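You operate a simulated robot arm through the tools that you are given. There is no shell and no other tool.

The job below is to be done with a simulated two-armed robot. You get a single attempt, and the scene is never put back.

TASK
Stack the 15 then the 10 spacer on the steerer and set the top cap to green.
Fine: then torque the stem bolt as the chart says, put the wrench in its holder and wind its dial down to 2.
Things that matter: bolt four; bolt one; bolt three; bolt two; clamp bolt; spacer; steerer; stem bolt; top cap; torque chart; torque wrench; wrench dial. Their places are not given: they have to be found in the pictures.

Only the result counts: the job must be done as asked and must still hold three seconds after the hand-in. Knocking over, shifting, dropping, spilling or breaking anything else fails it. A push-on lid holds only when it is set on centred and level and pressed home; a screw cap is set on level and turned clockwise until tight.

THE ROBOT
Two 7-joint arms with two-finger parallel grippers on one trunk that stands fixed in place. Base frame: the origin is at the foot of the trunk, x ahead of it, y to its left, z up; the work surface is at about z = 920. Lengths are in mm, angles in degrees, forces in N, time in s.
The left shoulder is at [71, 156, 1230], the right one opposite. Each reaches about 1231 mm from its shoulder. Payload 3.91 kg a hand.
Tool frame (each hand has its own): the origin (TCP) lies between the finger pads and is the grasp point; the fingertips stand 30 mm ahead of it; z points along the fingers, y is the line along which they close. The gripper opens to 110 mm. The fingers are 20 mm wide and 10 mm thick; the gripper's body (48 by 112 mm) begins 55 mm behind the TCP.
Orientation is told as [roll, pitch, yaw] about the base's x, y, z axes, in that order, counted from this pose: with the fingers straight down and closing along the base's y, the tool's x points along the base's -x, its y along +y and its z along -z.

THE INTERFACE
- The arms move only by the tool jog_arm. It takes "left_moves", "right_moves" or both (then of equal length, played together; a hand with none holds still); each is a list of rows, each an object of numbers (a shift or turn left out is 0, a gripper value left out holds the last): "tx", "ty", "tz": the shift along the tool's x, y, z in m; "rx", "ry", "rz": the turn, a rotation vector about the tool's x, y, z in degrees; "claw": the finger opening in m, from 0 to 0.11. In form: [{"tx": .., "ty": .., "tz": .., "rx": .., "ry": .., "rz": .., "claw": ..}, ...]. A call has 1 to 20 rows; each row is the pose to reach, as a shift and turn from the pose commanded when the call began, along the tool's axes at that moment. A row lasts 0.2 s, in which the tool goes at most 50 mm and 8.6 degrees; a call with a longer step from one row to the next is refused whole, and so is a gripper value outside its range. Where a pose cannot be reached the arm comes as near as it can. A force on the tool above 40 N (or 10 N above the force at the start of the call, whichever is more), or a blocked arm, ends the call early, and 0.2 s more pass. Each finger travels about 108 mm/s and halts on what it meets, pressing with about 27 N; the grip force reading is that of the motor and also rises with nothing between the fingers. The clock runs only during rows and for 0.2 s after the last one: add rows that repeat a pose to give the fingers time. It gives the time, the measured TCP pose, the force on the tool (base axes), the opening and the grip force at its end, in the units of the frame above (readings bear some noise), with the torque about the TCP (base axes, N m) and any sound that the robot's microphone picked up, and new pictures: "pictures" is both (left out), scene, wrist or none (wrist: the cameras of the hands that moved).
- Cameras (640 x 400 px; columns grow to the right, rows downward): "scene" is now at [136.4, 6.8, 1476.8]; the picture's right is [0.03, -1.00, -0.00], its down [-0.55, -0.02, -0.84] and it looks along [0.84, 0.03, -0.55] (base axes); focal length 301 px, centre (320, 200). "left" rides on the left gripper at [72, -17, -103] in its tool frame; the picture's right is [0.23, 0.97, 0.00], its down [-0.76, 0.18, -0.62] and it looks along [-0.61, 0.14, 0.78] (tool axes); focal length 222 px, centre (320, 200). "right" rides on the right gripper at [72, 17, -103] in its tool frame; the picture's right is [-0.23, 0.97, 0.00], its down [-0.76, -0.18, -0.62] and it looks along [-0.61, -0.14, 0.78] (tool axes); focal length 222 px, centre (320, 200).
- raise_lower(by): slides the trunk up (or, below 0, down) by that many mm; the arms and the scene camera ride with it, the base frame stays. It gives what a move gives, with no picture.
- turn_head(pan, tilt): turns the head with the scene camera to pan (to the left, within 86 degrees either way) and tilt (down, from -29 to 69), counted from straight ahead of the robot. It gives what a move gives, and a new picture of the scene camera.
- locate(camera, pixels): there is no depth. For up to 12 entries [column, row, z] of the newest picture of that camera ("zoom" is the newest enlarged one), the place [x, y] in the base frame at which the ray of that pixel passes the height z, good to about 3 mm, but the place of the scene camera against the robot may be out by one fixed shift of up to 25 mm in any direction. No time passes.
- close_up(camera, box): a new picture of the part [left, top, right, bottom] of that camera's present view, enlarged. No time passes.
- finish_job(): hands the job in; it is judged then, once.

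Leave the grippers open and the arms clear of the work at the hand-in unless told otherwise.

The tools are called after "Emit:" as a command line: name --argument value ..., lists and objects as JSON in quotes. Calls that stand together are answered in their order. jog_arm: Moves the arms, as the interface text tells. Its arguments: {"type":"object","properties":{"left_moves":{"type":"array","items":{"type":"object","properties":{"tx":{"type":"number"},"ty":{"type":"number"},"tz":{"type":"number"},"rx":{"type":"number"},"ry":{"type":"number"},"rz":{"type":"number"},"claw":{"type":"number"}}}},"right_moves":{"type":"array","items":{"type":"object","properties":{"tx":{"type":"number"},"ty":{"type":"number"},"tz":{"type":"number"},"rx":{"type":"number"},"ry":{"type":"number"},"rz":{"type":"number"},"claw":{"type":"number"}}}},"pictures":{"type":"string","enum":["both","scene","wrist","none"]}},"required":[]} The other tools are called the same way: raise_lower (by) moves the trunk up or down; turn_head (pan, tilt) turns the head that bears the scene camera; locate (camera, pixels) gives the place at which the rays of pixels pass given heights; close_up (camera, box) takes an enlarged picture of a part of a camera's view; finish_job () hands the job in.

At the start:

```text
clock: 0.0
left_ee_pos: [694.1, 255.6, 1253.3]
left_orientation: [0.0, 0.0, 0.2]
left_ft_force: [-0.4, -0.4, -0.3]
left_moment: [0.01, 0.0, -0.02]
left_finger_gap: 109.7
left_finger_force: 0.0
right_ee_pos: [556.1, -318.6, 1260.5]
right_orientation: [-0.1, -0.1, -0.1]
right_ft_force: [0.4, 0.0, 0.0]
right_moment: [0.01, -0.02, -0.03]
right_finger_gap: 110.0
right_finger_force: 0.0
trunk travel left (down, up): [-675.0, 265.0]
head pan, tilt (commanded): [1.8, 33.3]
```

scene: 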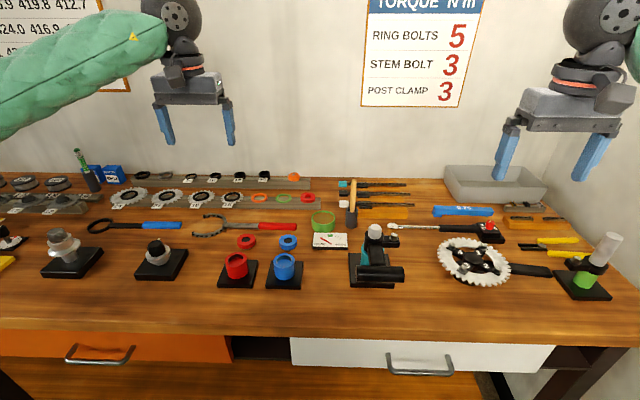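
right: 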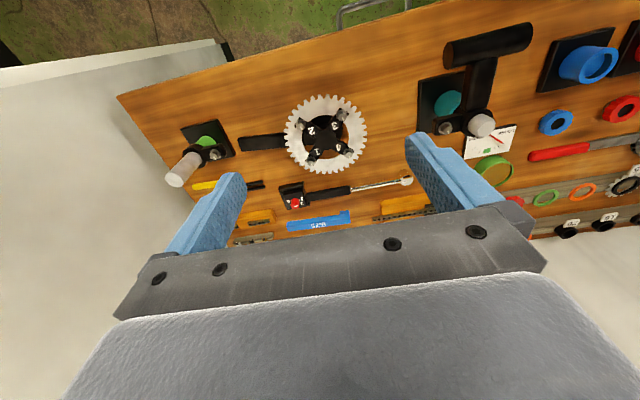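
left: 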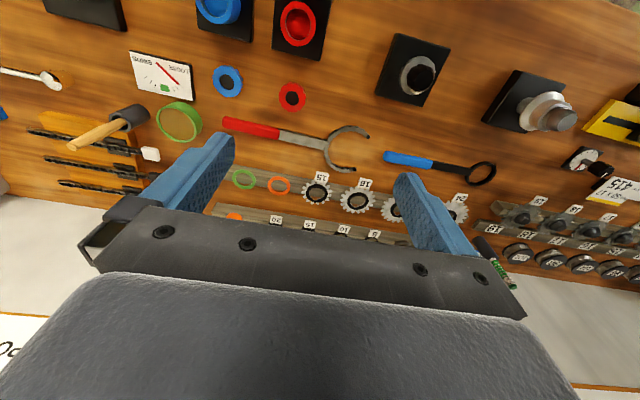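

I see a bike workshop bench: a steerer fixture with a stem at about (378,260), a torque wrench at about (450,228), a spacer rail behind and a torque chart on the wall. I'll take close-ups to read the details first.

Emit:
close_up --camera "scene" --box '[300, 170, 460, 300]'

Emit:
close_up --camera "scene" --box '[360, 170, 640, 310]'

Emit:
close_up --camera "scene" --box '[80, 160, 340, 260]'

Emit:
close_up --camera "scene" --box '[340, 0, 500, 110]'

Emit:
close_up --camera "left" --box '[100, 40, 400, 250]'

Emit:
close_up --camera "right" --box '[230, 10, 530, 240]'

```text
3.08 times, centred on (380, 235) of scene
```

zoom: 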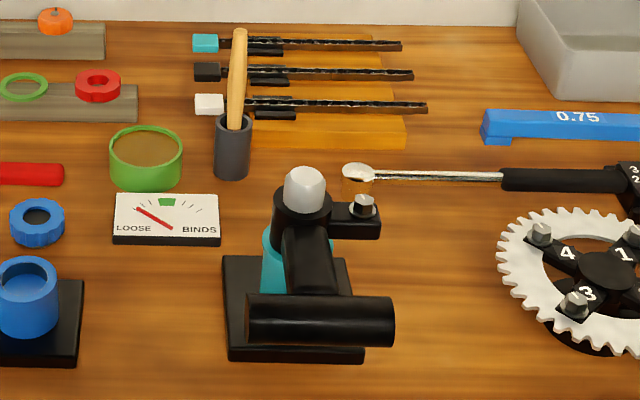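

```text
2.29 times, centred on (500, 240) of scene
```

zoom: 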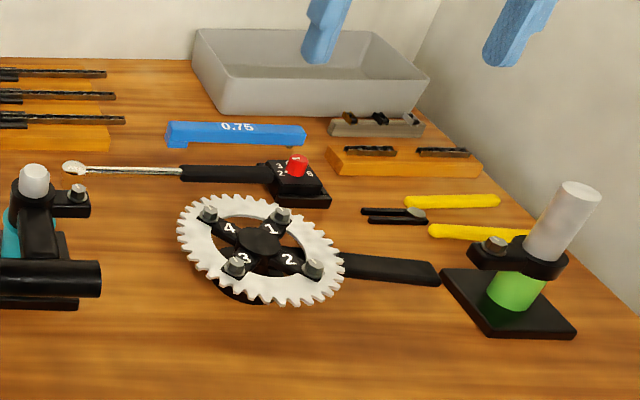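

```text
2.46 times, centred on (210, 210) of scene
```

zoom: 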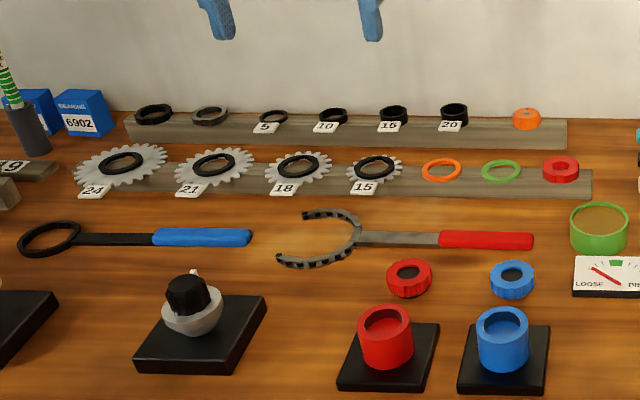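

```text
3.64 times, centred on (420, 55) of scene
```

zoom: 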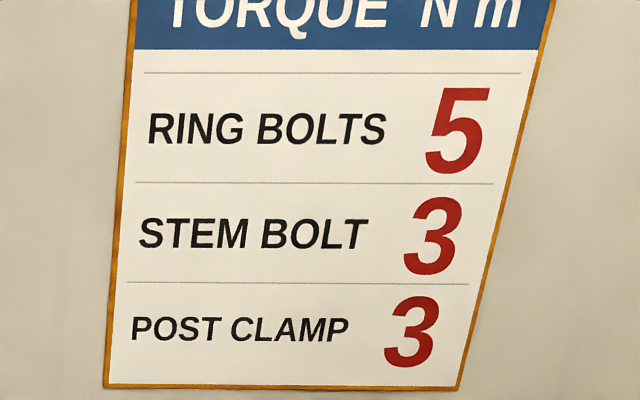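

```text
1.90 times, centred on (250, 145) of left
```

zoom: 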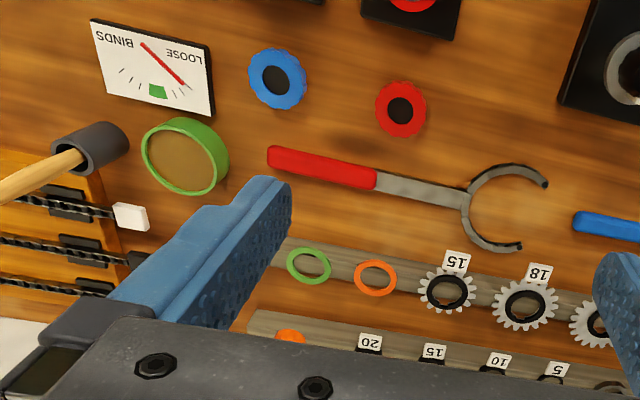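

```text
1.74 times, centred on (380, 125) of right
```

zoom: 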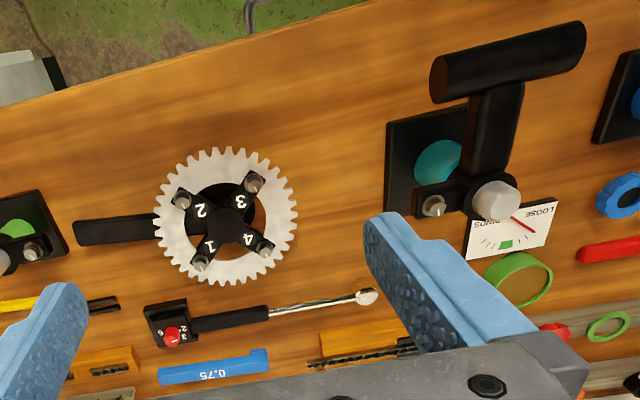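

The chart reads STEM BOLT 3. I can see spacers 5/10/15/20 on the back rail, a gauge marked LOOSE/BINDS, and the wrench with a red dial. Next I'll take tighter close-ups and locate rough positions.

Emit:
close_up --camera "scene" --box '[470, 205, 520, 250]'

Emit:
close_up --camera "scene" --box '[260, 165, 340, 215]'

Emit:
close_up --camera "scene" --box '[340, 215, 410, 290]'

Emit:
close_up --camera "scene" --box '[380, 210, 470, 250]'

Emit:
close_up --camera "right" --box '[270, 160, 430, 240]'

Emit:
close_up --camera "right" --box '[400, 20, 560, 190]'

Emit:
locate --camera "scene" --pixels '[[375, 228, 1020], [391, 238, 990], [375, 284, 920], [490, 226, 940], [392, 226, 930], [233, 175, 940], [265, 175, 940], [212, 175, 940], [294, 176, 940], [307, 197, 940], [323, 222, 940], [329, 241, 925]]'

```text
8.89 times, centred on (495, 228) of scene
```

zoom: 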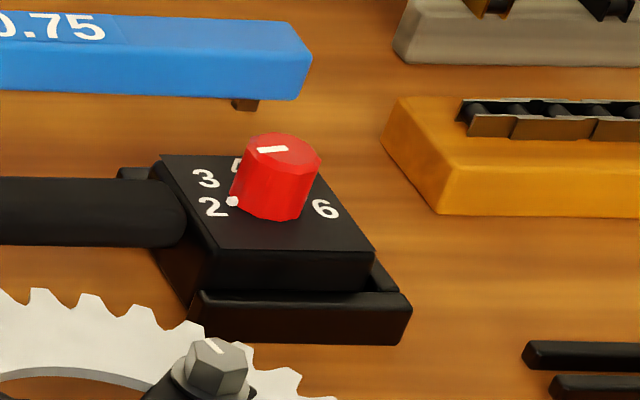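

```text
8.00 times, centred on (300, 190) of scene
```

zoom: 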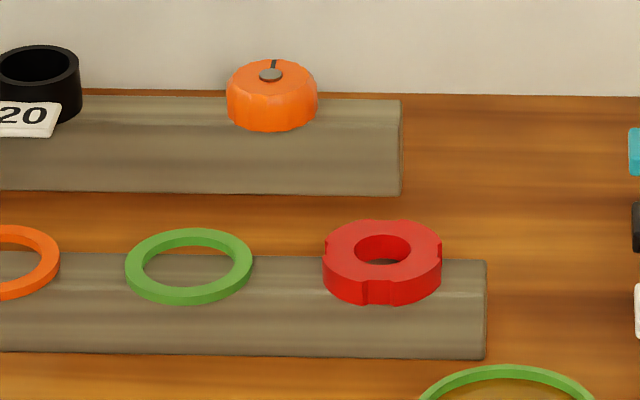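

```text
5.33 times, centred on (375, 252) of scene
```

zoom: 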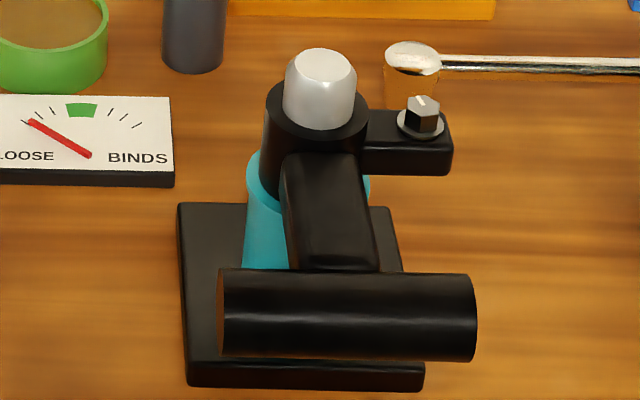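

```text
7.11 times, centred on (425, 230) of scene
```

zoom: 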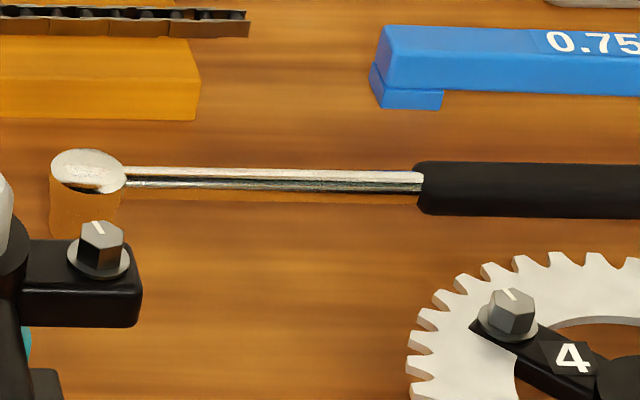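

```text
4.00 times, centred on (350, 200) of right
```

zoom: 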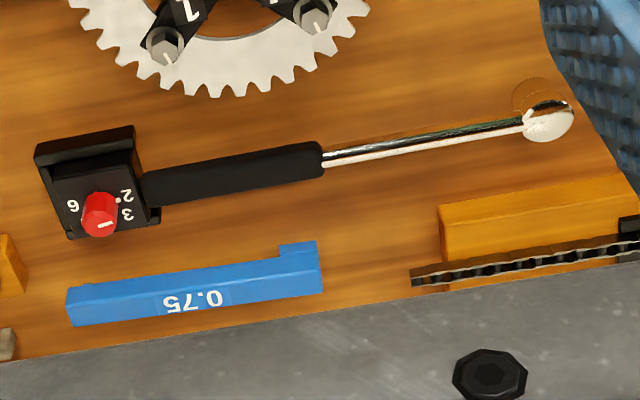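

```text
2.35 times, centred on (480, 105) of right
```

zoom: 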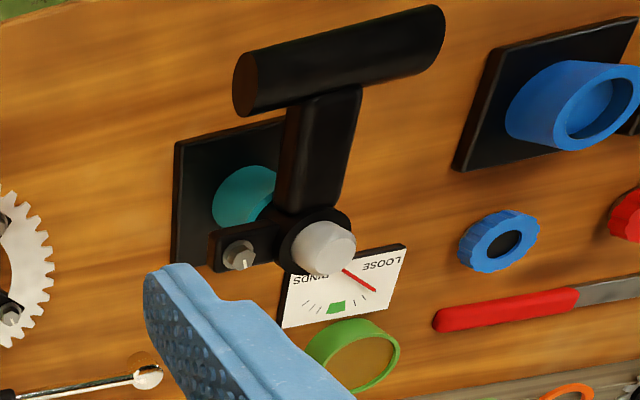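

```text
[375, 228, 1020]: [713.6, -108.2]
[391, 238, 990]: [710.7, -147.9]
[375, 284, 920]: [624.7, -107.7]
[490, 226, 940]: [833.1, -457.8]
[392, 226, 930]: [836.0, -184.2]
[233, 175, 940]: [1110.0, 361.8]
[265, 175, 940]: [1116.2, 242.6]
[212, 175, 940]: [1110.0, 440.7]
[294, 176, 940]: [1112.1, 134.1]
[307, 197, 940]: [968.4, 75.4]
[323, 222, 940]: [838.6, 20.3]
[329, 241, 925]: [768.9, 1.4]
```

The top cap looks like the orange knob with a mark on the back rail at about (294,176). The wrench lies with its socket at (392,226) and its dial box in a tray at (490,226). I'll move both hands up to hover and look: left over the spacer rail, right over the dial.

Emit:
jog_arm --left_moves '[{"tx": -0.04, "ty": 0.005, "tz": 0.02}, {"tx": -0.08, "ty": 0.01, "tz": 0.04}, {"tx": -0.12, "ty": 0.015, "tz": 0.06}, {"tx": -0.16, "ty": 0.02, "tz": 0.08}, {"tx": -0.2, "ty": 0.02, "tz": 0.1}, {"tx": -0.24, "ty": 0.02, "tz": 0.12}, {"tx": -0.28, "ty": 0.02, "tz": 0.13}, {"tx": -0.3, "ty": 0.02, "tz": 0.13}, {"tx": -0.3, "ty": 0.02, "tz": 0.13}]' --right_moves '[{"tx": -0.02, "ty": -0.014, "tz": 0.02}, {"tx": -0.04, "ty": -0.028, "tz": 0.04}, {"tx": -0.06, "ty": -0.042, "tz": 0.06}, {"tx": -0.08, "ty": -0.056, "tz": 0.08}, {"tx": -0.1, "ty": -0.07, "tz": 0.1}, {"tx": -0.12, "ty": -0.084, "tz": 0.12}, {"tx": -0.14, "ty": -0.098, "tz": 0.14}, {"tx": -0.16, "ty": -0.113, "tz": 0.16}, {"tx": -0.16, "ty": -0.113, "tz": 0.16}]' --pictures "both"

```text
clock: 2.0
left_ee_pos: [991.4, 276.5, 1119.6]
left_orientation: [0.0, -0.1, 0.1]
left_ft_force: [-0.8, 0.2, -0.7]
left_moment: [0.0, -0.01, -0.01]
left_finger_gap: 110.1
left_finger_force: 0.1
right_ee_pos: [712.6, -431.6, 1100.6]
right_orientation: [0.0, -0.1, 0.0]
right_ft_force: [0.2, 0.2, -0.1]
right_moment: [0.01, 0.0, -0.01]
right_finger_gap: 110.1
right_finger_force: 0.1
trunk travel left (down, up): [-675.0, 265.0]
head pan, tilt (commanded): [1.8, 33.3]
```

scene: 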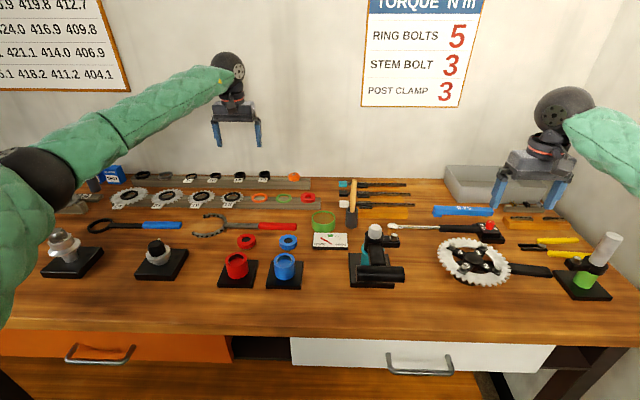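
right: 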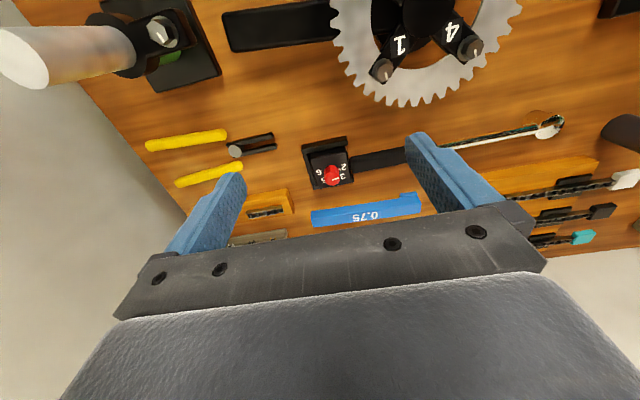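
left: 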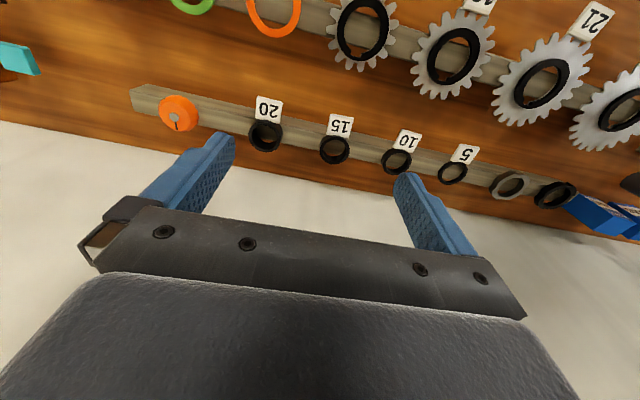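

Emit:
close_up --camera "right" --box '[290, 120, 370, 200]'

Emit:
close_up --camera "right" --box '[430, 90, 590, 190]'

Emit:
close_up --camera "left" --box '[120, 70, 280, 170]'

Emit:
close_up --camera "left" --box '[300, 90, 500, 210]'

Emit:
locate --camera "left" --pixels '[[179, 113, 960], [265, 135, 945], [334, 150, 945], [396, 161, 945], [453, 173, 945], [334, 150, 920], [334, 150, 960]]'

Emit:
locate --camera "right" --pixels '[[332, 174, 960], [545, 127, 950], [326, 165, 940], [380, 157, 940], [440, 145, 940]]'

```text
5.00 times, centred on (330, 160) of right
```

zoom: 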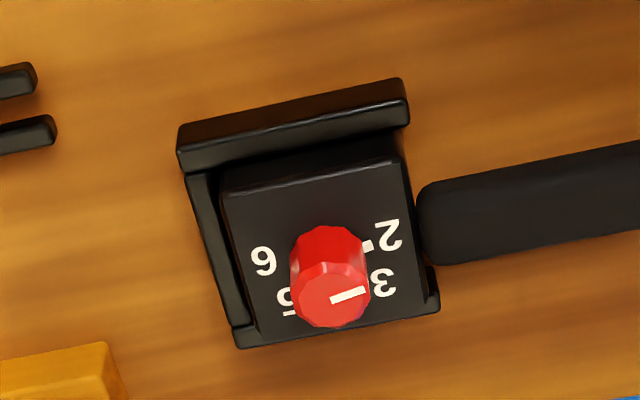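

```text
4.00 times, centred on (510, 140) of right
```

zoom: 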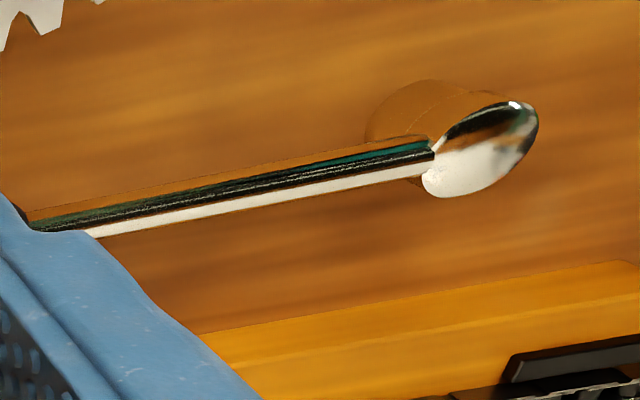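

```text
4.00 times, centred on (200, 120) of left
```

zoom: 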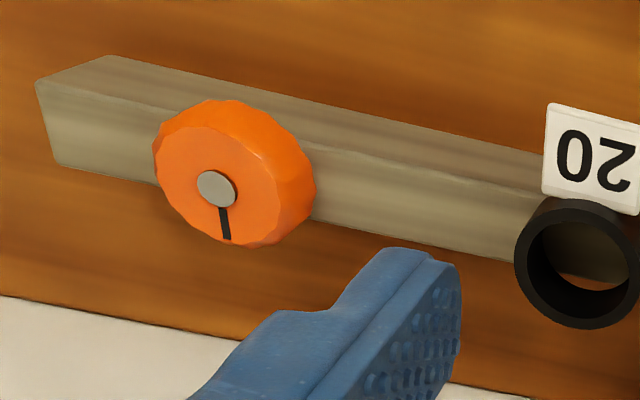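

```text
3.20 times, centred on (400, 150) of left
```

zoom: 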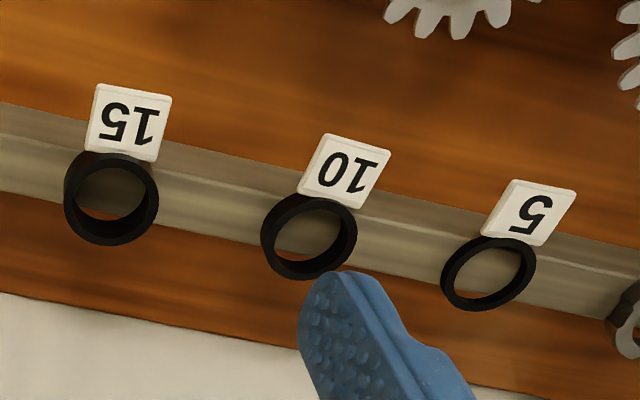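

```text
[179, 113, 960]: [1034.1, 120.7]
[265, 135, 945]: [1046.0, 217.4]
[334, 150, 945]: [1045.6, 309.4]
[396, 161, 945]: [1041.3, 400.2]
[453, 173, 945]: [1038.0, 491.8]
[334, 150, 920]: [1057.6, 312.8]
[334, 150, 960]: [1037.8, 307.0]
```

```text
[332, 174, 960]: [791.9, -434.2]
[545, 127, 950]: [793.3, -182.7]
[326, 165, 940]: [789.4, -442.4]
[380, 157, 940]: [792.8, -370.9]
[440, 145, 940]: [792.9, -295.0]
```

The dial's white bar points at "2" now, and the numbers run 2, 3, (4), 5, 6 clockwise, about 45° apiece. The spacers sit loose on the rail: the 15 is at (334,150) and the 10 at (396,161) in the left view. Next I'll move the left hand over the 15 spacer to triangulate, and bring the right hand over the steerer to look at it.

Emit:
jog_arm --left_moves '[{"tx": -0.02, "ty": 0.01, "tz": 0.01}, {"tx": -0.04, "ty": 0.02, "tz": 0.02}, {"tx": -0.054, "ty": 0.033, "tz": 0.04}, {"tx": -0.054, "ty": 0.033, "tz": 0.04}, {"tx": -0.054, "ty": 0.033, "tz": 0.04}, {"tx": -0.054, "ty": 0.033, "tz": 0.04}, {"tx": -0.054, "ty": 0.033, "tz": 0.04}, {"tx": -0.054, "ty": 0.033, "tz": 0.04}, {"tx": -0.054, "ty": 0.033, "tz": 0.04}]' --right_moves '[{"tx": 0.01, "ty": 0.043, "tz": 0}, {"tx": 0.02, "ty": 0.086, "tz": 0}, {"tx": 0.03, "ty": 0.129, "tz": 0}, {"tx": 0.04, "ty": 0.172, "tz": 0}, {"tx": 0.05, "ty": 0.215, "tz": 0}, {"tx": 0.06, "ty": 0.258, "tz": 0}, {"tx": 0.07, "ty": 0.3, "tz": 0}, {"tx": 0.083, "ty": 0.339, "tz": 0}, {"tx": 0.083, "ty": 0.339, "tz": 0}]' --pictures "both"

```text
clock: 4.0
left_ee_pos: [1046.6, 309.2, 1083.0]
left_orientation: [0.1, 0.0, 0.0]
left_ft_force: [-0.3, -0.7, -0.7]
left_moment: [0.04, 0.01, -0.03]
left_finger_gap: 109.9
left_finger_force: 0.0
right_ee_pos: [631.3, -93.2, 1099.8]
right_orientation: [0.0, -0.1, 0.0]
right_ft_force: [-0.2, -0.4, -0.4]
right_moment: [0.01, 0.01, 0.01]
right_finger_gap: 110.0
right_finger_force: 0.0
trunk travel left (down, up): [-675.0, 265.0]
head pan, tilt (commanded): [1.8, 33.3]
```

scene: 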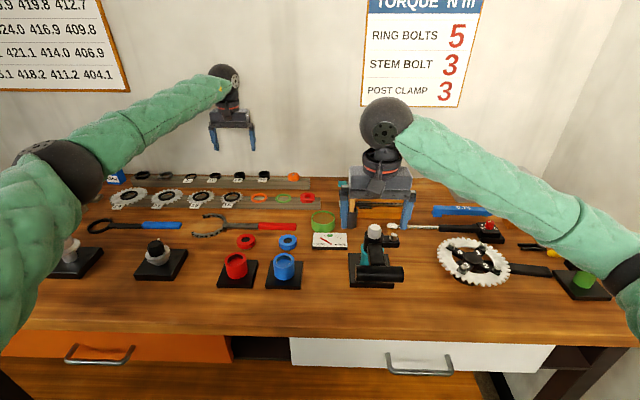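
right: 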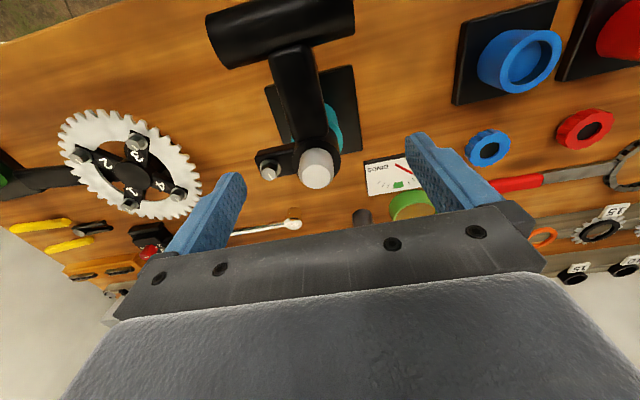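
left: 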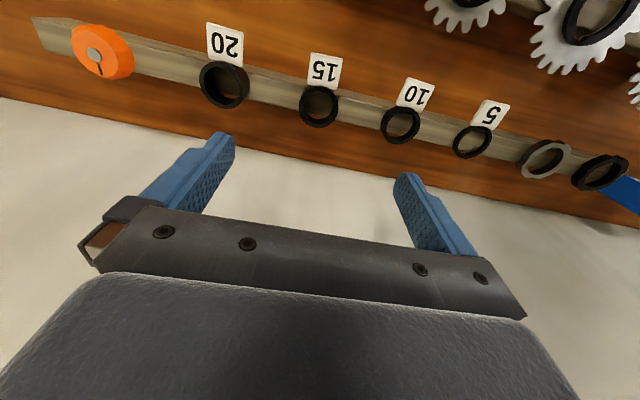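

Both views are in. I'll read rays at two heights for the spacers, cap and steerer so I can triangulate.

Emit:
close_up --camera "left" --box '[180, 20, 500, 180]'

Emit:
close_up --camera "right" --box '[190, 0, 450, 230]'

Emit:
locate --camera "left" --pixels '[[319, 105, 960], [319, 105, 920], [401, 124, 960], [401, 124, 920], [223, 84, 960], [223, 84, 920], [94, 54, 980], [94, 54, 920]]'

Emit:
locate --camera "right" --pixels '[[317, 168, 1020], [317, 168, 960], [269, 172, 1000], [269, 172, 940], [294, 224, 960], [294, 224, 920], [152, 252, 980], [152, 252, 920]]'

```text
2.00 times, centred on (340, 100) of left
```

zoom: 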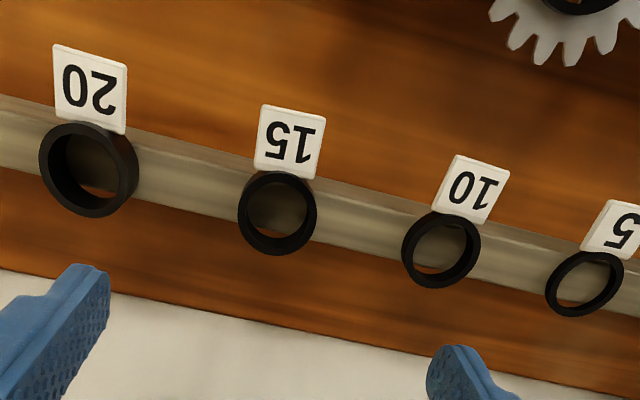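

```text
1.74 times, centred on (320, 115) of right
```

zoom: 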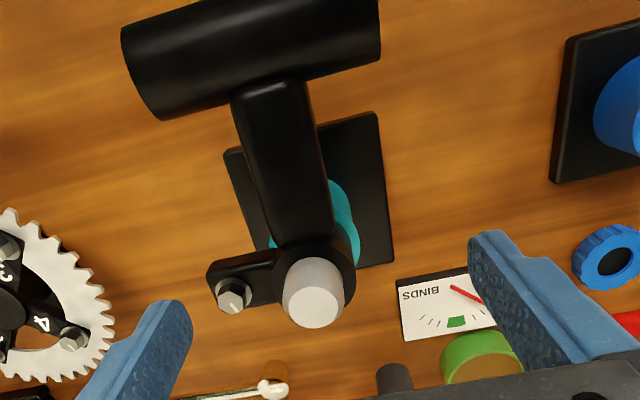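

```text
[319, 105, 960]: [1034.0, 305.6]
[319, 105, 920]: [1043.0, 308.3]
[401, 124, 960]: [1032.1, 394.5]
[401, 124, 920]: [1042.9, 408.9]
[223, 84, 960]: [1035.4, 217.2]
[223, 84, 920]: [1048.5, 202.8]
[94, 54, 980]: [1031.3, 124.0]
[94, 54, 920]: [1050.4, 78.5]
```

```text
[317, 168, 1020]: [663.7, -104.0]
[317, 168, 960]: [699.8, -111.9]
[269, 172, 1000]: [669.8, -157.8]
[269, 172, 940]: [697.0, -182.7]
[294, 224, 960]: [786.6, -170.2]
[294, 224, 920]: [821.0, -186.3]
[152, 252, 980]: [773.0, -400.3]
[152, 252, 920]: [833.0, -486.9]
```

I'll triangulate with more data: the base plate corners in the right view fix the steerer's x,y if it stands upright. Then I'll lower the left hand over the 15 spacer for a closer look.

Emit:
locate --camera "right" --pixels '[[265.4, 86.3, 932], [348.7, 64.4, 932], [362, 150.6, 932], [317, 168, 1010], [269, 172, 990], [317, 168, 1000], [269, 172, 980]]'

Emit:
locate --camera "scene" --pixels '[[348.4, 253, 932], [395, 287, 932], [348.8, 287, 932], [388, 253, 932]]'

Emit:
jog_arm --left_moves '[{"tx": 0.008, "ty": -0.002, "tz": 0.03, "claw": 0.08}, {"tx": 0.015, "ty": -0.004, "tz": 0.06, "claw": 0.07}, {"tx": 0.015, "ty": -0.004, "tz": 0.06, "claw": 0.07}, {"tx": 0.015, "ty": -0.004, "tz": 0.06, "claw": 0.07}]' --right_moves '[{"tx": 0.02, "ty": 0.02, "tz": -0.02}, {"tx": 0.03, "ty": 0.03, "tz": -0.05}, {"tx": 0.03, "ty": 0.03, "tz": -0.08}, {"tx": 0.03, "ty": 0.03, "tz": -0.08}]' --pictures "both"

```text
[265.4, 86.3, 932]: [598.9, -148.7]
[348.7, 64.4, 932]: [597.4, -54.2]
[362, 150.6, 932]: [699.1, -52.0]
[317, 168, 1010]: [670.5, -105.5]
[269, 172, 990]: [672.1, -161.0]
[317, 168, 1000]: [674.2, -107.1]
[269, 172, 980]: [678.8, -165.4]
```

```text
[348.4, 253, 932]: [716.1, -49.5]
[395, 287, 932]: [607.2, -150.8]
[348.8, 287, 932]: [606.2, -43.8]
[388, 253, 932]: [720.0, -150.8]
```

```text
clock: 5.0
left_ee_pos: [1030.6, 304.6, 1022.0]
left_orientation: [0.0, 0.1, 0.1]
left_ft_force: [-0.9, -0.5, -0.2]
left_moment: [0.01, 0.03, 0.0]
left_finger_gap: 69.8
left_finger_force: 0.1
right_ee_pos: [604.1, -63.4, 1179.5]
right_orientation: [-0.1, 0.1, -0.1]
right_ft_force: [0.4, -0.7, 0.5]
right_moment: [-0.03, 0.0, -0.02]
right_finger_gap: 110.1
right_finger_force: 0.1
trunk travel left (down, up): [-675.0, 265.0]
head pan, tilt (commanded): [1.8, 33.3]
```

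scene: 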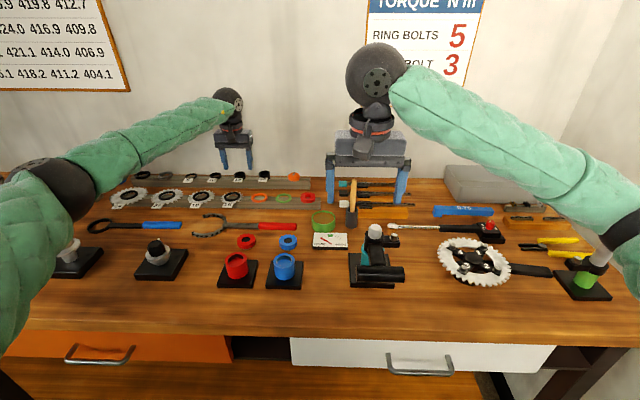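
right: 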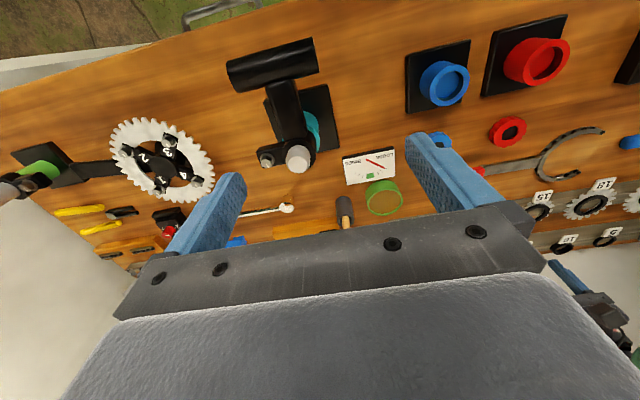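
left: 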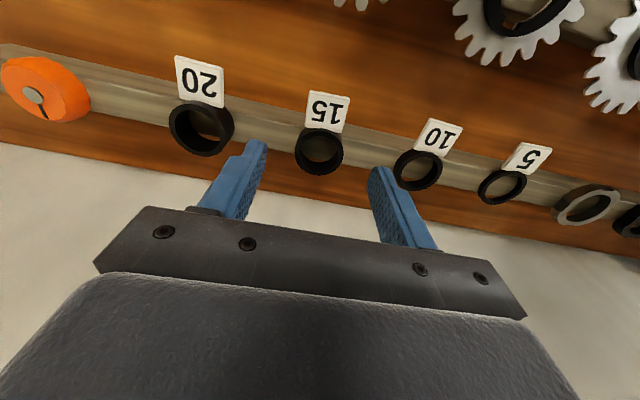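

The base plate centre comes out near (649,-101), so the steerer top is at about z=1044. I'll refine with rays from these new views.

Emit:
close_up --camera "left" --box '[240, 80, 400, 180]'

Emit:
locate --camera "left" --pixels '[[319, 151, 980], [319, 151, 960], [418, 170, 980], [418, 170, 960], [201, 127, 980], [201, 127, 960], [45, 90, 990], [45, 90, 960]]'

Emit:
close_up --camera "right" --box '[220, 30, 400, 220]'

Emit:
locate --camera "right" --pixels '[[298, 158, 1050], [298, 158, 1000], [266, 160, 1020], [266, 160, 980]]'

```text
4.00 times, centred on (320, 130) of left
```

zoom: 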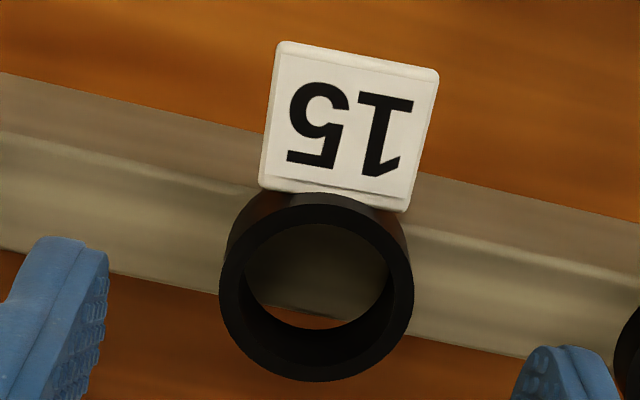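

```text
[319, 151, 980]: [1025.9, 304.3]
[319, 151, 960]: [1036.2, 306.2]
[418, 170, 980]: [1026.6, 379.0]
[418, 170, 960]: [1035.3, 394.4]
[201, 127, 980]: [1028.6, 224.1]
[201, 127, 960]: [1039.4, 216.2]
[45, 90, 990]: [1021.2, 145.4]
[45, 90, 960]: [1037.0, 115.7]
```

```text
2.11 times, centred on (310, 125) of right
```

zoom: 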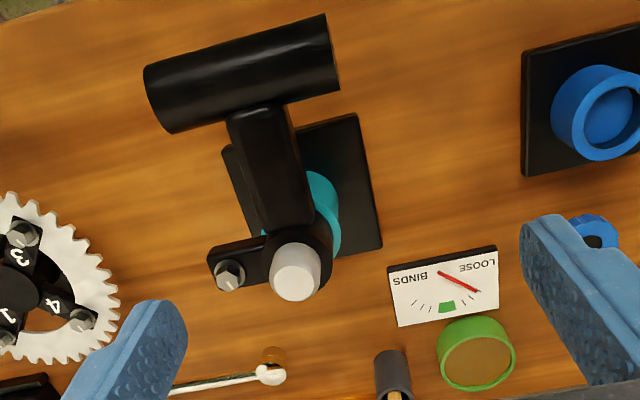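

```text
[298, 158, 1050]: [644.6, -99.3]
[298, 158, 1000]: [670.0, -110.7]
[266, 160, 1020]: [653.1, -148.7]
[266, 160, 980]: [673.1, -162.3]
```

The 15 spacer's top is at about z=968 and its centre near (1032,305.5), with an OD of about 37. I'll lower the left hand so the tips overlap the ring's upper 9 mm and check before gripping.

Emit:
jog_arm --left_moves '[{"tx": -0.002, "ty": 0.001, "tz": 0.017}, {"tx": -0.002, "ty": 0.001, "tz": 0.033}, {"tx": -0.002, "ty": 0.001, "tz": 0.033}]' --pictures "wrist"

Emit:
close_up --camera "left" --box '[220, 110, 420, 230]'

Emit:
close_up --camera "scene" --box '[190, 130, 290, 200]'

```text
clock: 5.8
left_ee_pos: [1034.0, 305.2, 988.7]
left_orientation: [-0.1, 0.0, 0.1]
left_ft_force: [-0.1, -0.5, -0.3]
left_moment: [0.0, -0.01, -0.01]
left_finger_gap: 69.7
left_finger_force: 0.1
right_ee_pos: [603.7, -62.9, 1180.1]
right_orientation: [0.0, 0.0, 0.0]
right_ft_force: [-0.5, -0.2, 0.2]
right_moment: [0.02, -0.02, 0.0]
right_finger_gap: 110.3
right_finger_force: 0.1
trunk travel left (down, up): [-675.0, 265.0]
head pan, tilt (commanded): [1.8, 33.3]
```

left: 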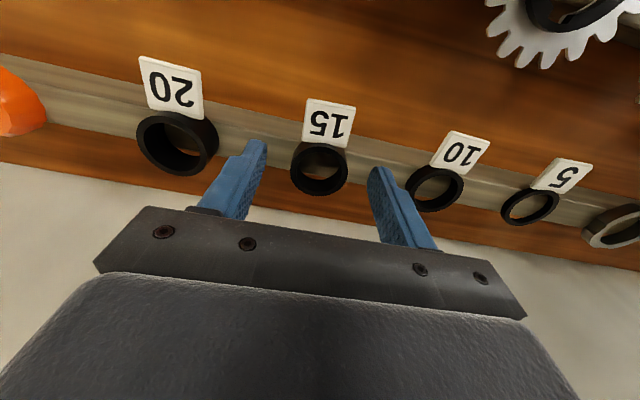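

```text
3.20 times, centred on (320, 170) of left
```

zoom: 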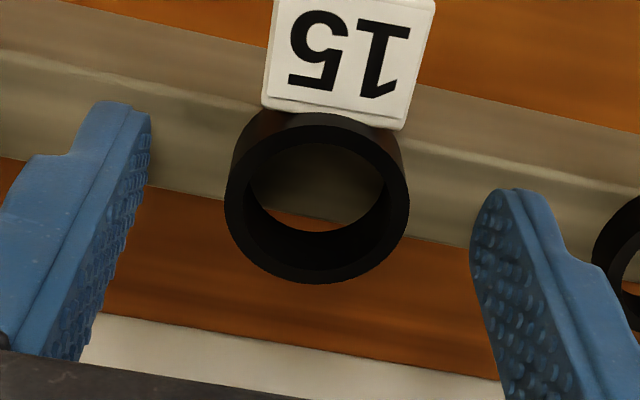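

```text
5.71 times, centred on (240, 165) of scene
```

zoom: 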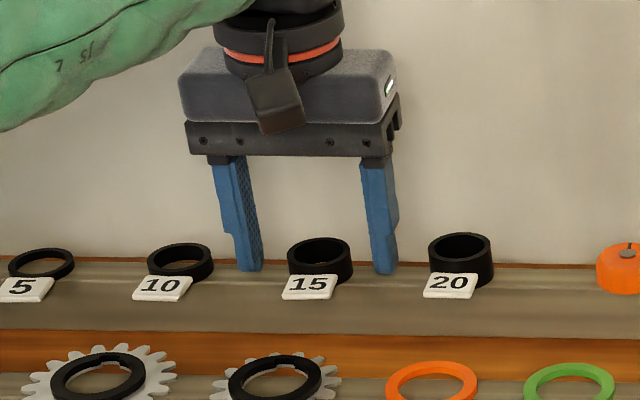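

The tips straddle the 15 spacer about 4 mm above the rail, and the ring sits about 2 mm nearer the robot than the TCP. I'll shift by that and close.

Emit:
jog_arm --left_moves '[{"tx": 0.002, "claw": 0.06}, {"tx": 0.002, "claw": 0.048}, {"tx": 0.002, "claw": 0.04}, {"tx": 0.002, "claw": 0.03}, {"tx": 0.002, "claw": 0.03}, {"tx": 0.002, "claw": 0.03}]' --pictures "wrist"

Emit:
close_up --camera "left" --box '[220, 110, 420, 230]'

```text
clock: 7.2
left_ee_pos: [1032.4, 306.5, 988.7]
left_orientation: [0.0, -0.1, 0.1]
left_ft_force: [-0.5, -0.2, 0.8]
left_moment: [-0.02, -0.01, 0.01]
left_finger_gap: 40.7
left_finger_force: 26.7
right_ee_pos: [603.7, -61.7, 1180.4]
right_orientation: [0.0, 0.0, 0.0]
right_ft_force: [0.3, -0.3, 0.2]
right_moment: [-0.03, -0.01, 0.01]
right_finger_gap: 110.0
right_finger_force: 0.0
trunk travel left (down, up): [-675.0, 265.0]
head pan, tilt (commanded): [1.8, 33.3]
```

left: 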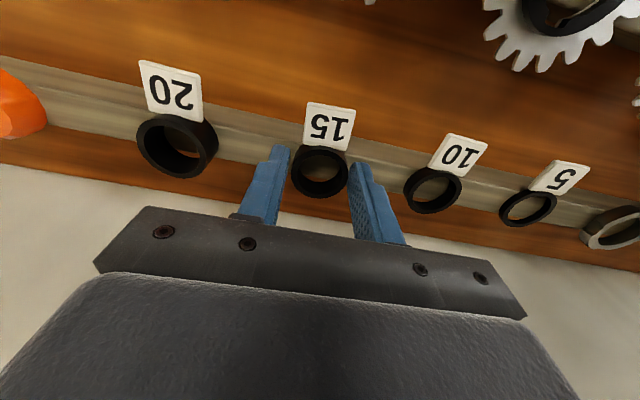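

```text
3.20 times, centred on (320, 170) of left
```

zoom: 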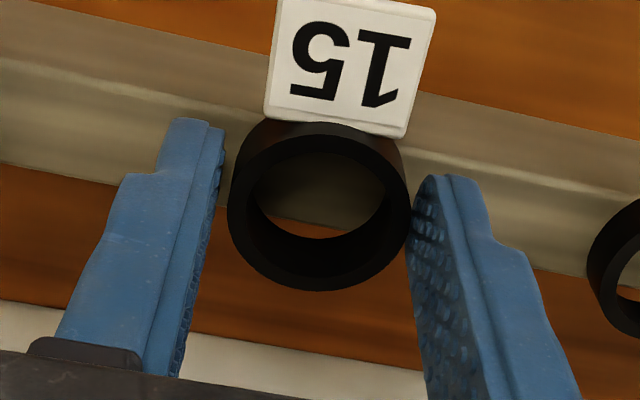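

The spacer is gripped (gap 40.7, so OD is about 40). I'll lift straight up and move the right hand aside to clear the steerer.

Emit:
jog_arm --left_moves '[{"tz": -0.02}, {"tz": -0.05}, {"tz": -0.09}, {"tz": -0.13}, {"tz": -0.13}, {"tz": -0.13}, {"tz": -0.13}]' --right_moves '[{"ty": -0.04}, {"ty": -0.08}, {"ty": -0.12}, {"ty": -0.16}, {"ty": -0.2}, {"ty": -0.24}, {"ty": -0.26}]' --pictures "wrist"

```text
clock: 8.8
left_ee_pos: [1033.1, 307.4, 1118.9]
left_orientation: [-0.1, -0.1, 0.1]
left_ft_force: [0.0, 0.8, -0.4]
left_moment: [-0.04, 0.0, -0.03]
left_finger_gap: 40.4
left_finger_force: 26.8
right_ee_pos: [604.2, -321.9, 1180.2]
right_orientation: [-0.1, -0.1, 0.1]
right_ft_force: [-0.7, -0.7, -0.8]
right_moment: [0.0, 0.02, -0.03]
right_finger_gap: 110.2
right_finger_force: 0.1
trunk travel left (down, up): [-675.0, 265.0]
head pan, tilt (commanded): [1.8, 33.3]
```

right: 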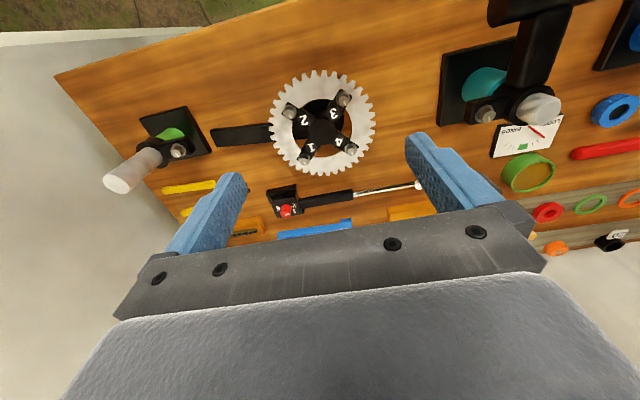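
left: 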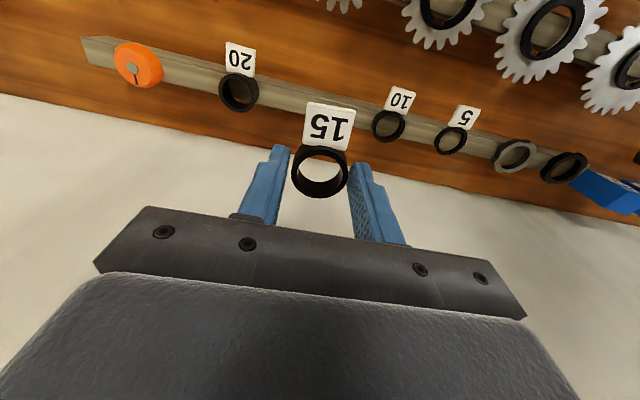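

The "15" tag comes along attached to the spacer. I'll look closely at how it sits.

Emit:
close_up --camera "left" --box '[240, 90, 400, 210]'

Emit:
close_up --camera "scene" --box '[190, 90, 290, 190]'

```text
3.33 times, centred on (320, 150) of left
```

zoom: 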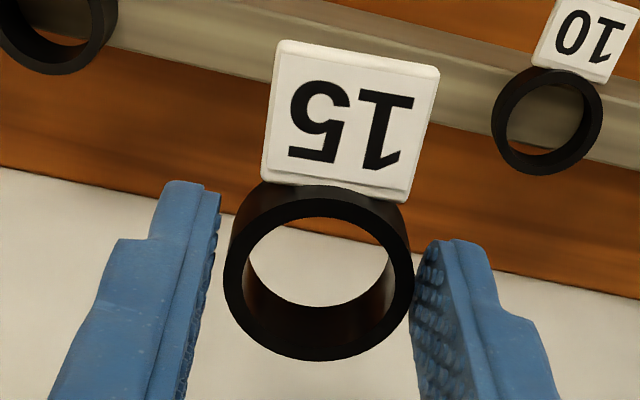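

```text
4.00 times, centred on (240, 140) of scene
```

zoom: 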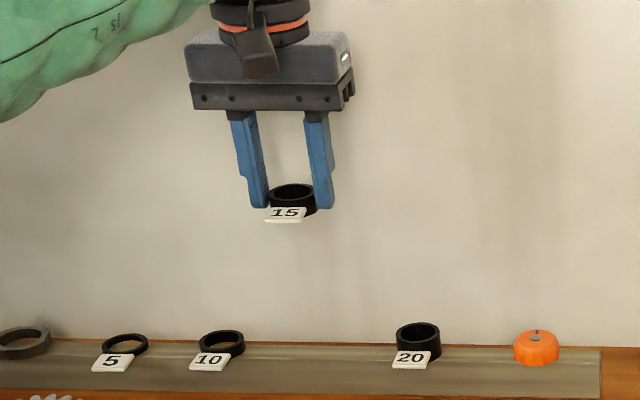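

The tag sits at the low front of the ring. It would hide the steerer from the wrist camera when directly above, so I'll first carry the spacer to about 60 mm left of the steerer and measure the steerer with this same camera.

Emit:
jog_arm --left_moves '[{"tx": 0.034, "ty": -0.03}, {"tx": 0.068, "ty": -0.06}, {"tx": 0.102, "ty": -0.09}, {"tx": 0.136, "ty": -0.12}, {"tx": 0.17, "ty": -0.15}, {"tx": 0.204, "ty": -0.18}, {"tx": 0.238, "ty": -0.21}, {"tx": 0.272, "ty": -0.24}, {"tx": 0.306, "ty": -0.27}, {"tx": 0.34, "ty": -0.31}, {"tx": 0.37, "ty": -0.335}, {"tx": 0.384, "ty": -0.348}, {"tx": 0.384, "ty": -0.348}, {"tx": 0.384, "ty": -0.348}]' --pictures "both"

Emit:
close_up --camera "left" --box '[180, 40, 380, 200]'

Emit:
close_up --camera "scene" --box '[310, 130, 430, 300]'

```text
refused: row 10 steps farther than a row can; nothing moved
```

```text
2.50 times, centred on (280, 120) of left
```

zoom: 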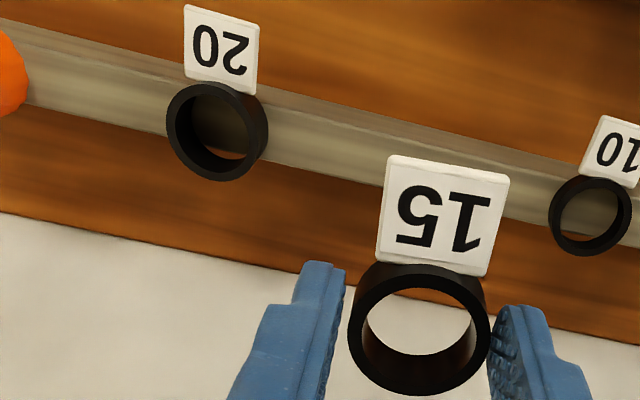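

```text
2.35 times, centred on (370, 215) of scene
```

zoom: 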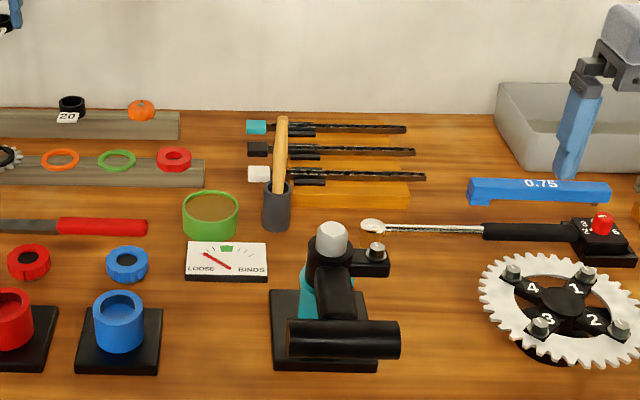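

Row 10 stepped too far, so the call was refused and nothing moved. I'll resend it with even steps.

Emit:
jog_arm --left_moves '[{"tx": 0.032, "ty": -0.029}, {"tx": 0.064, "ty": -0.058}, {"tx": 0.096, "ty": -0.087}, {"tx": 0.128, "ty": -0.116}, {"tx": 0.16, "ty": -0.145}, {"tx": 0.192, "ty": -0.174}, {"tx": 0.224, "ty": -0.203}, {"tx": 0.256, "ty": -0.232}, {"tx": 0.288, "ty": -0.261}, {"tx": 0.32, "ty": -0.29}, {"tx": 0.352, "ty": -0.319}, {"tx": 0.384, "ty": -0.348}, {"tx": 0.384, "ty": -0.348}, {"tx": 0.384, "ty": -0.348}]' --pictures "both"

Emit:
close_up --camera "left" --box '[180, 40, 380, 200]'

Emit:
close_up --camera "scene" --box '[310, 130, 430, 300]'

```text
clock: 11.8
left_ee_pos: [649.3, -42.9, 1118.4]
left_orientation: [0.1, 0.0, -0.1]
left_ft_force: [-0.3, -0.3, -0.1]
left_moment: [0.01, 0.04, -0.03]
left_finger_gap: 40.6
left_finger_force: 27.1
right_ee_pos: [601.6, -321.3, 1180.2]
right_orientation: [-0.1, 0.0, -0.1]
right_ft_force: [-0.4, 0.5, -0.3]
right_moment: [0.0, -0.04, -0.01]
right_finger_gap: 110.0
right_finger_force: 0.0
trunk travel left (down, up): [-675.0, 265.0]
head pan, tilt (commanded): [1.8, 33.3]
```

scene: 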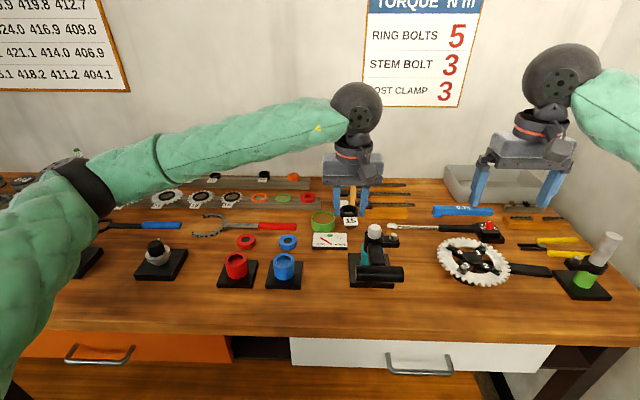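
left: 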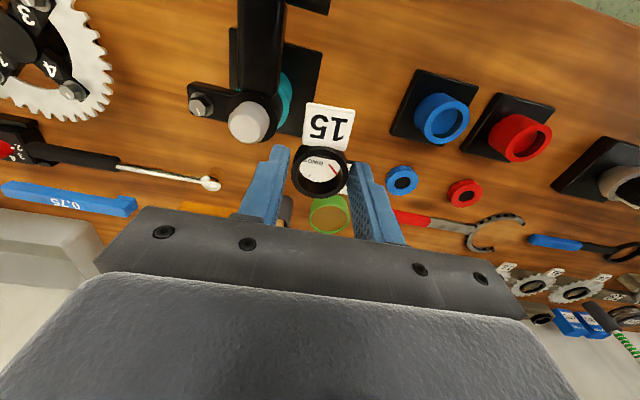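

```text
2.50 times, centred on (280, 120) of left
```

zoom: 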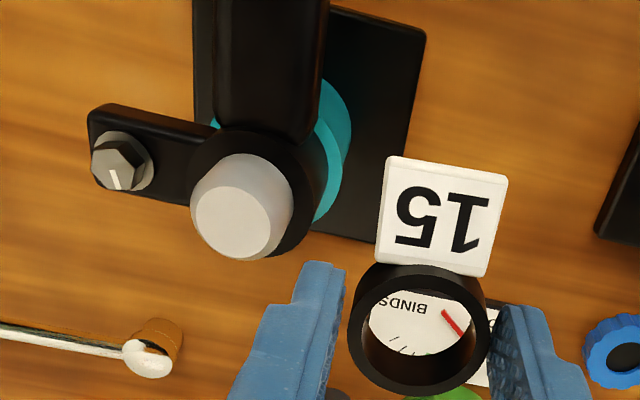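

```text
2.35 times, centred on (370, 215) of scene
```

zoom: 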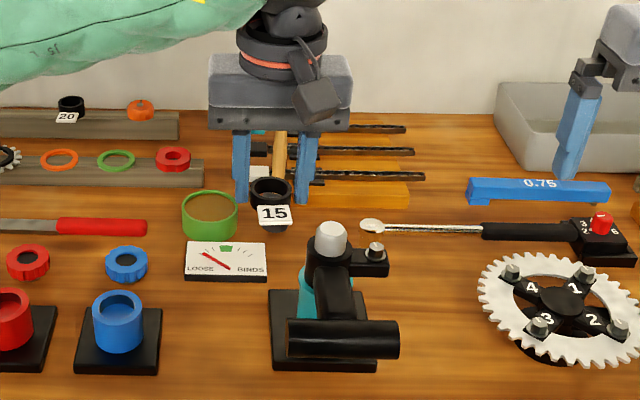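

All three rays agree the steerer top is near (654,-101.5) at z≈1048. To remove the height dependence, I'll put the left camera straight above the steerer, where the nadir pixel is about (321,22), and measure again.

Emit:
jog_arm --left_moves '[{"tx": -0.04, "ty": -0.021}, {"tx": -0.077, "ty": -0.042}, {"tx": -0.077, "ty": -0.042}, {"tx": -0.077, "ty": -0.042}]' --pictures "wrist"

Emit:
close_up --camera "left" --box '[240, 0, 400, 100]'

Emit:
locate --camera "left" --pixels '[[320, 22, 1048], [320, 22, 1000]]'

```text
clock: 12.8
left_ee_pos: [727.1, -83.5, 1119.6]
left_orientation: [0.0, 0.1, 0.0]
left_ft_force: [-0.6, -0.2, -0.3]
left_moment: [0.03, -0.01, 0.01]
left_finger_gap: 40.6
left_finger_force: 26.6
right_ee_pos: [602.8, -322.9, 1180.0]
right_orientation: [0.0, 0.0, 0.0]
right_ft_force: [-0.8, -0.9, -0.1]
right_moment: [-0.02, 0.03, -0.01]
right_finger_gap: 110.1
right_finger_force: 0.0
trunk travel left (down, up): [-675.0, 265.0]
head pan, tilt (commanded): [1.8, 33.3]
```

left: 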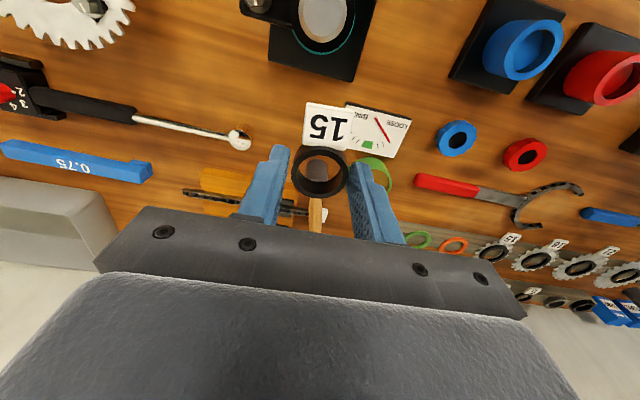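

```text
4.00 times, centred on (320, 50) of left
```

zoom: 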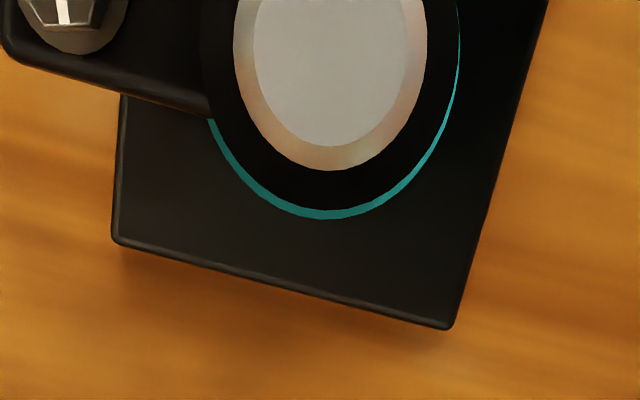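

```text
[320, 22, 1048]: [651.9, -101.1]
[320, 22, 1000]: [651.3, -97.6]
```

The steerer top's ellipse centre works out to pixel (322.6, 11.5). I'll convert that to a place.

Emit:
locate --camera "left" --pixels '[[322.6, 11.5, 1048], [322.6, 11.5, 1035], [255, 2, 1015]]'

```text
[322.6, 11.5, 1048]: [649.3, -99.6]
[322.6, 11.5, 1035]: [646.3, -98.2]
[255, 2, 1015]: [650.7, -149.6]
```

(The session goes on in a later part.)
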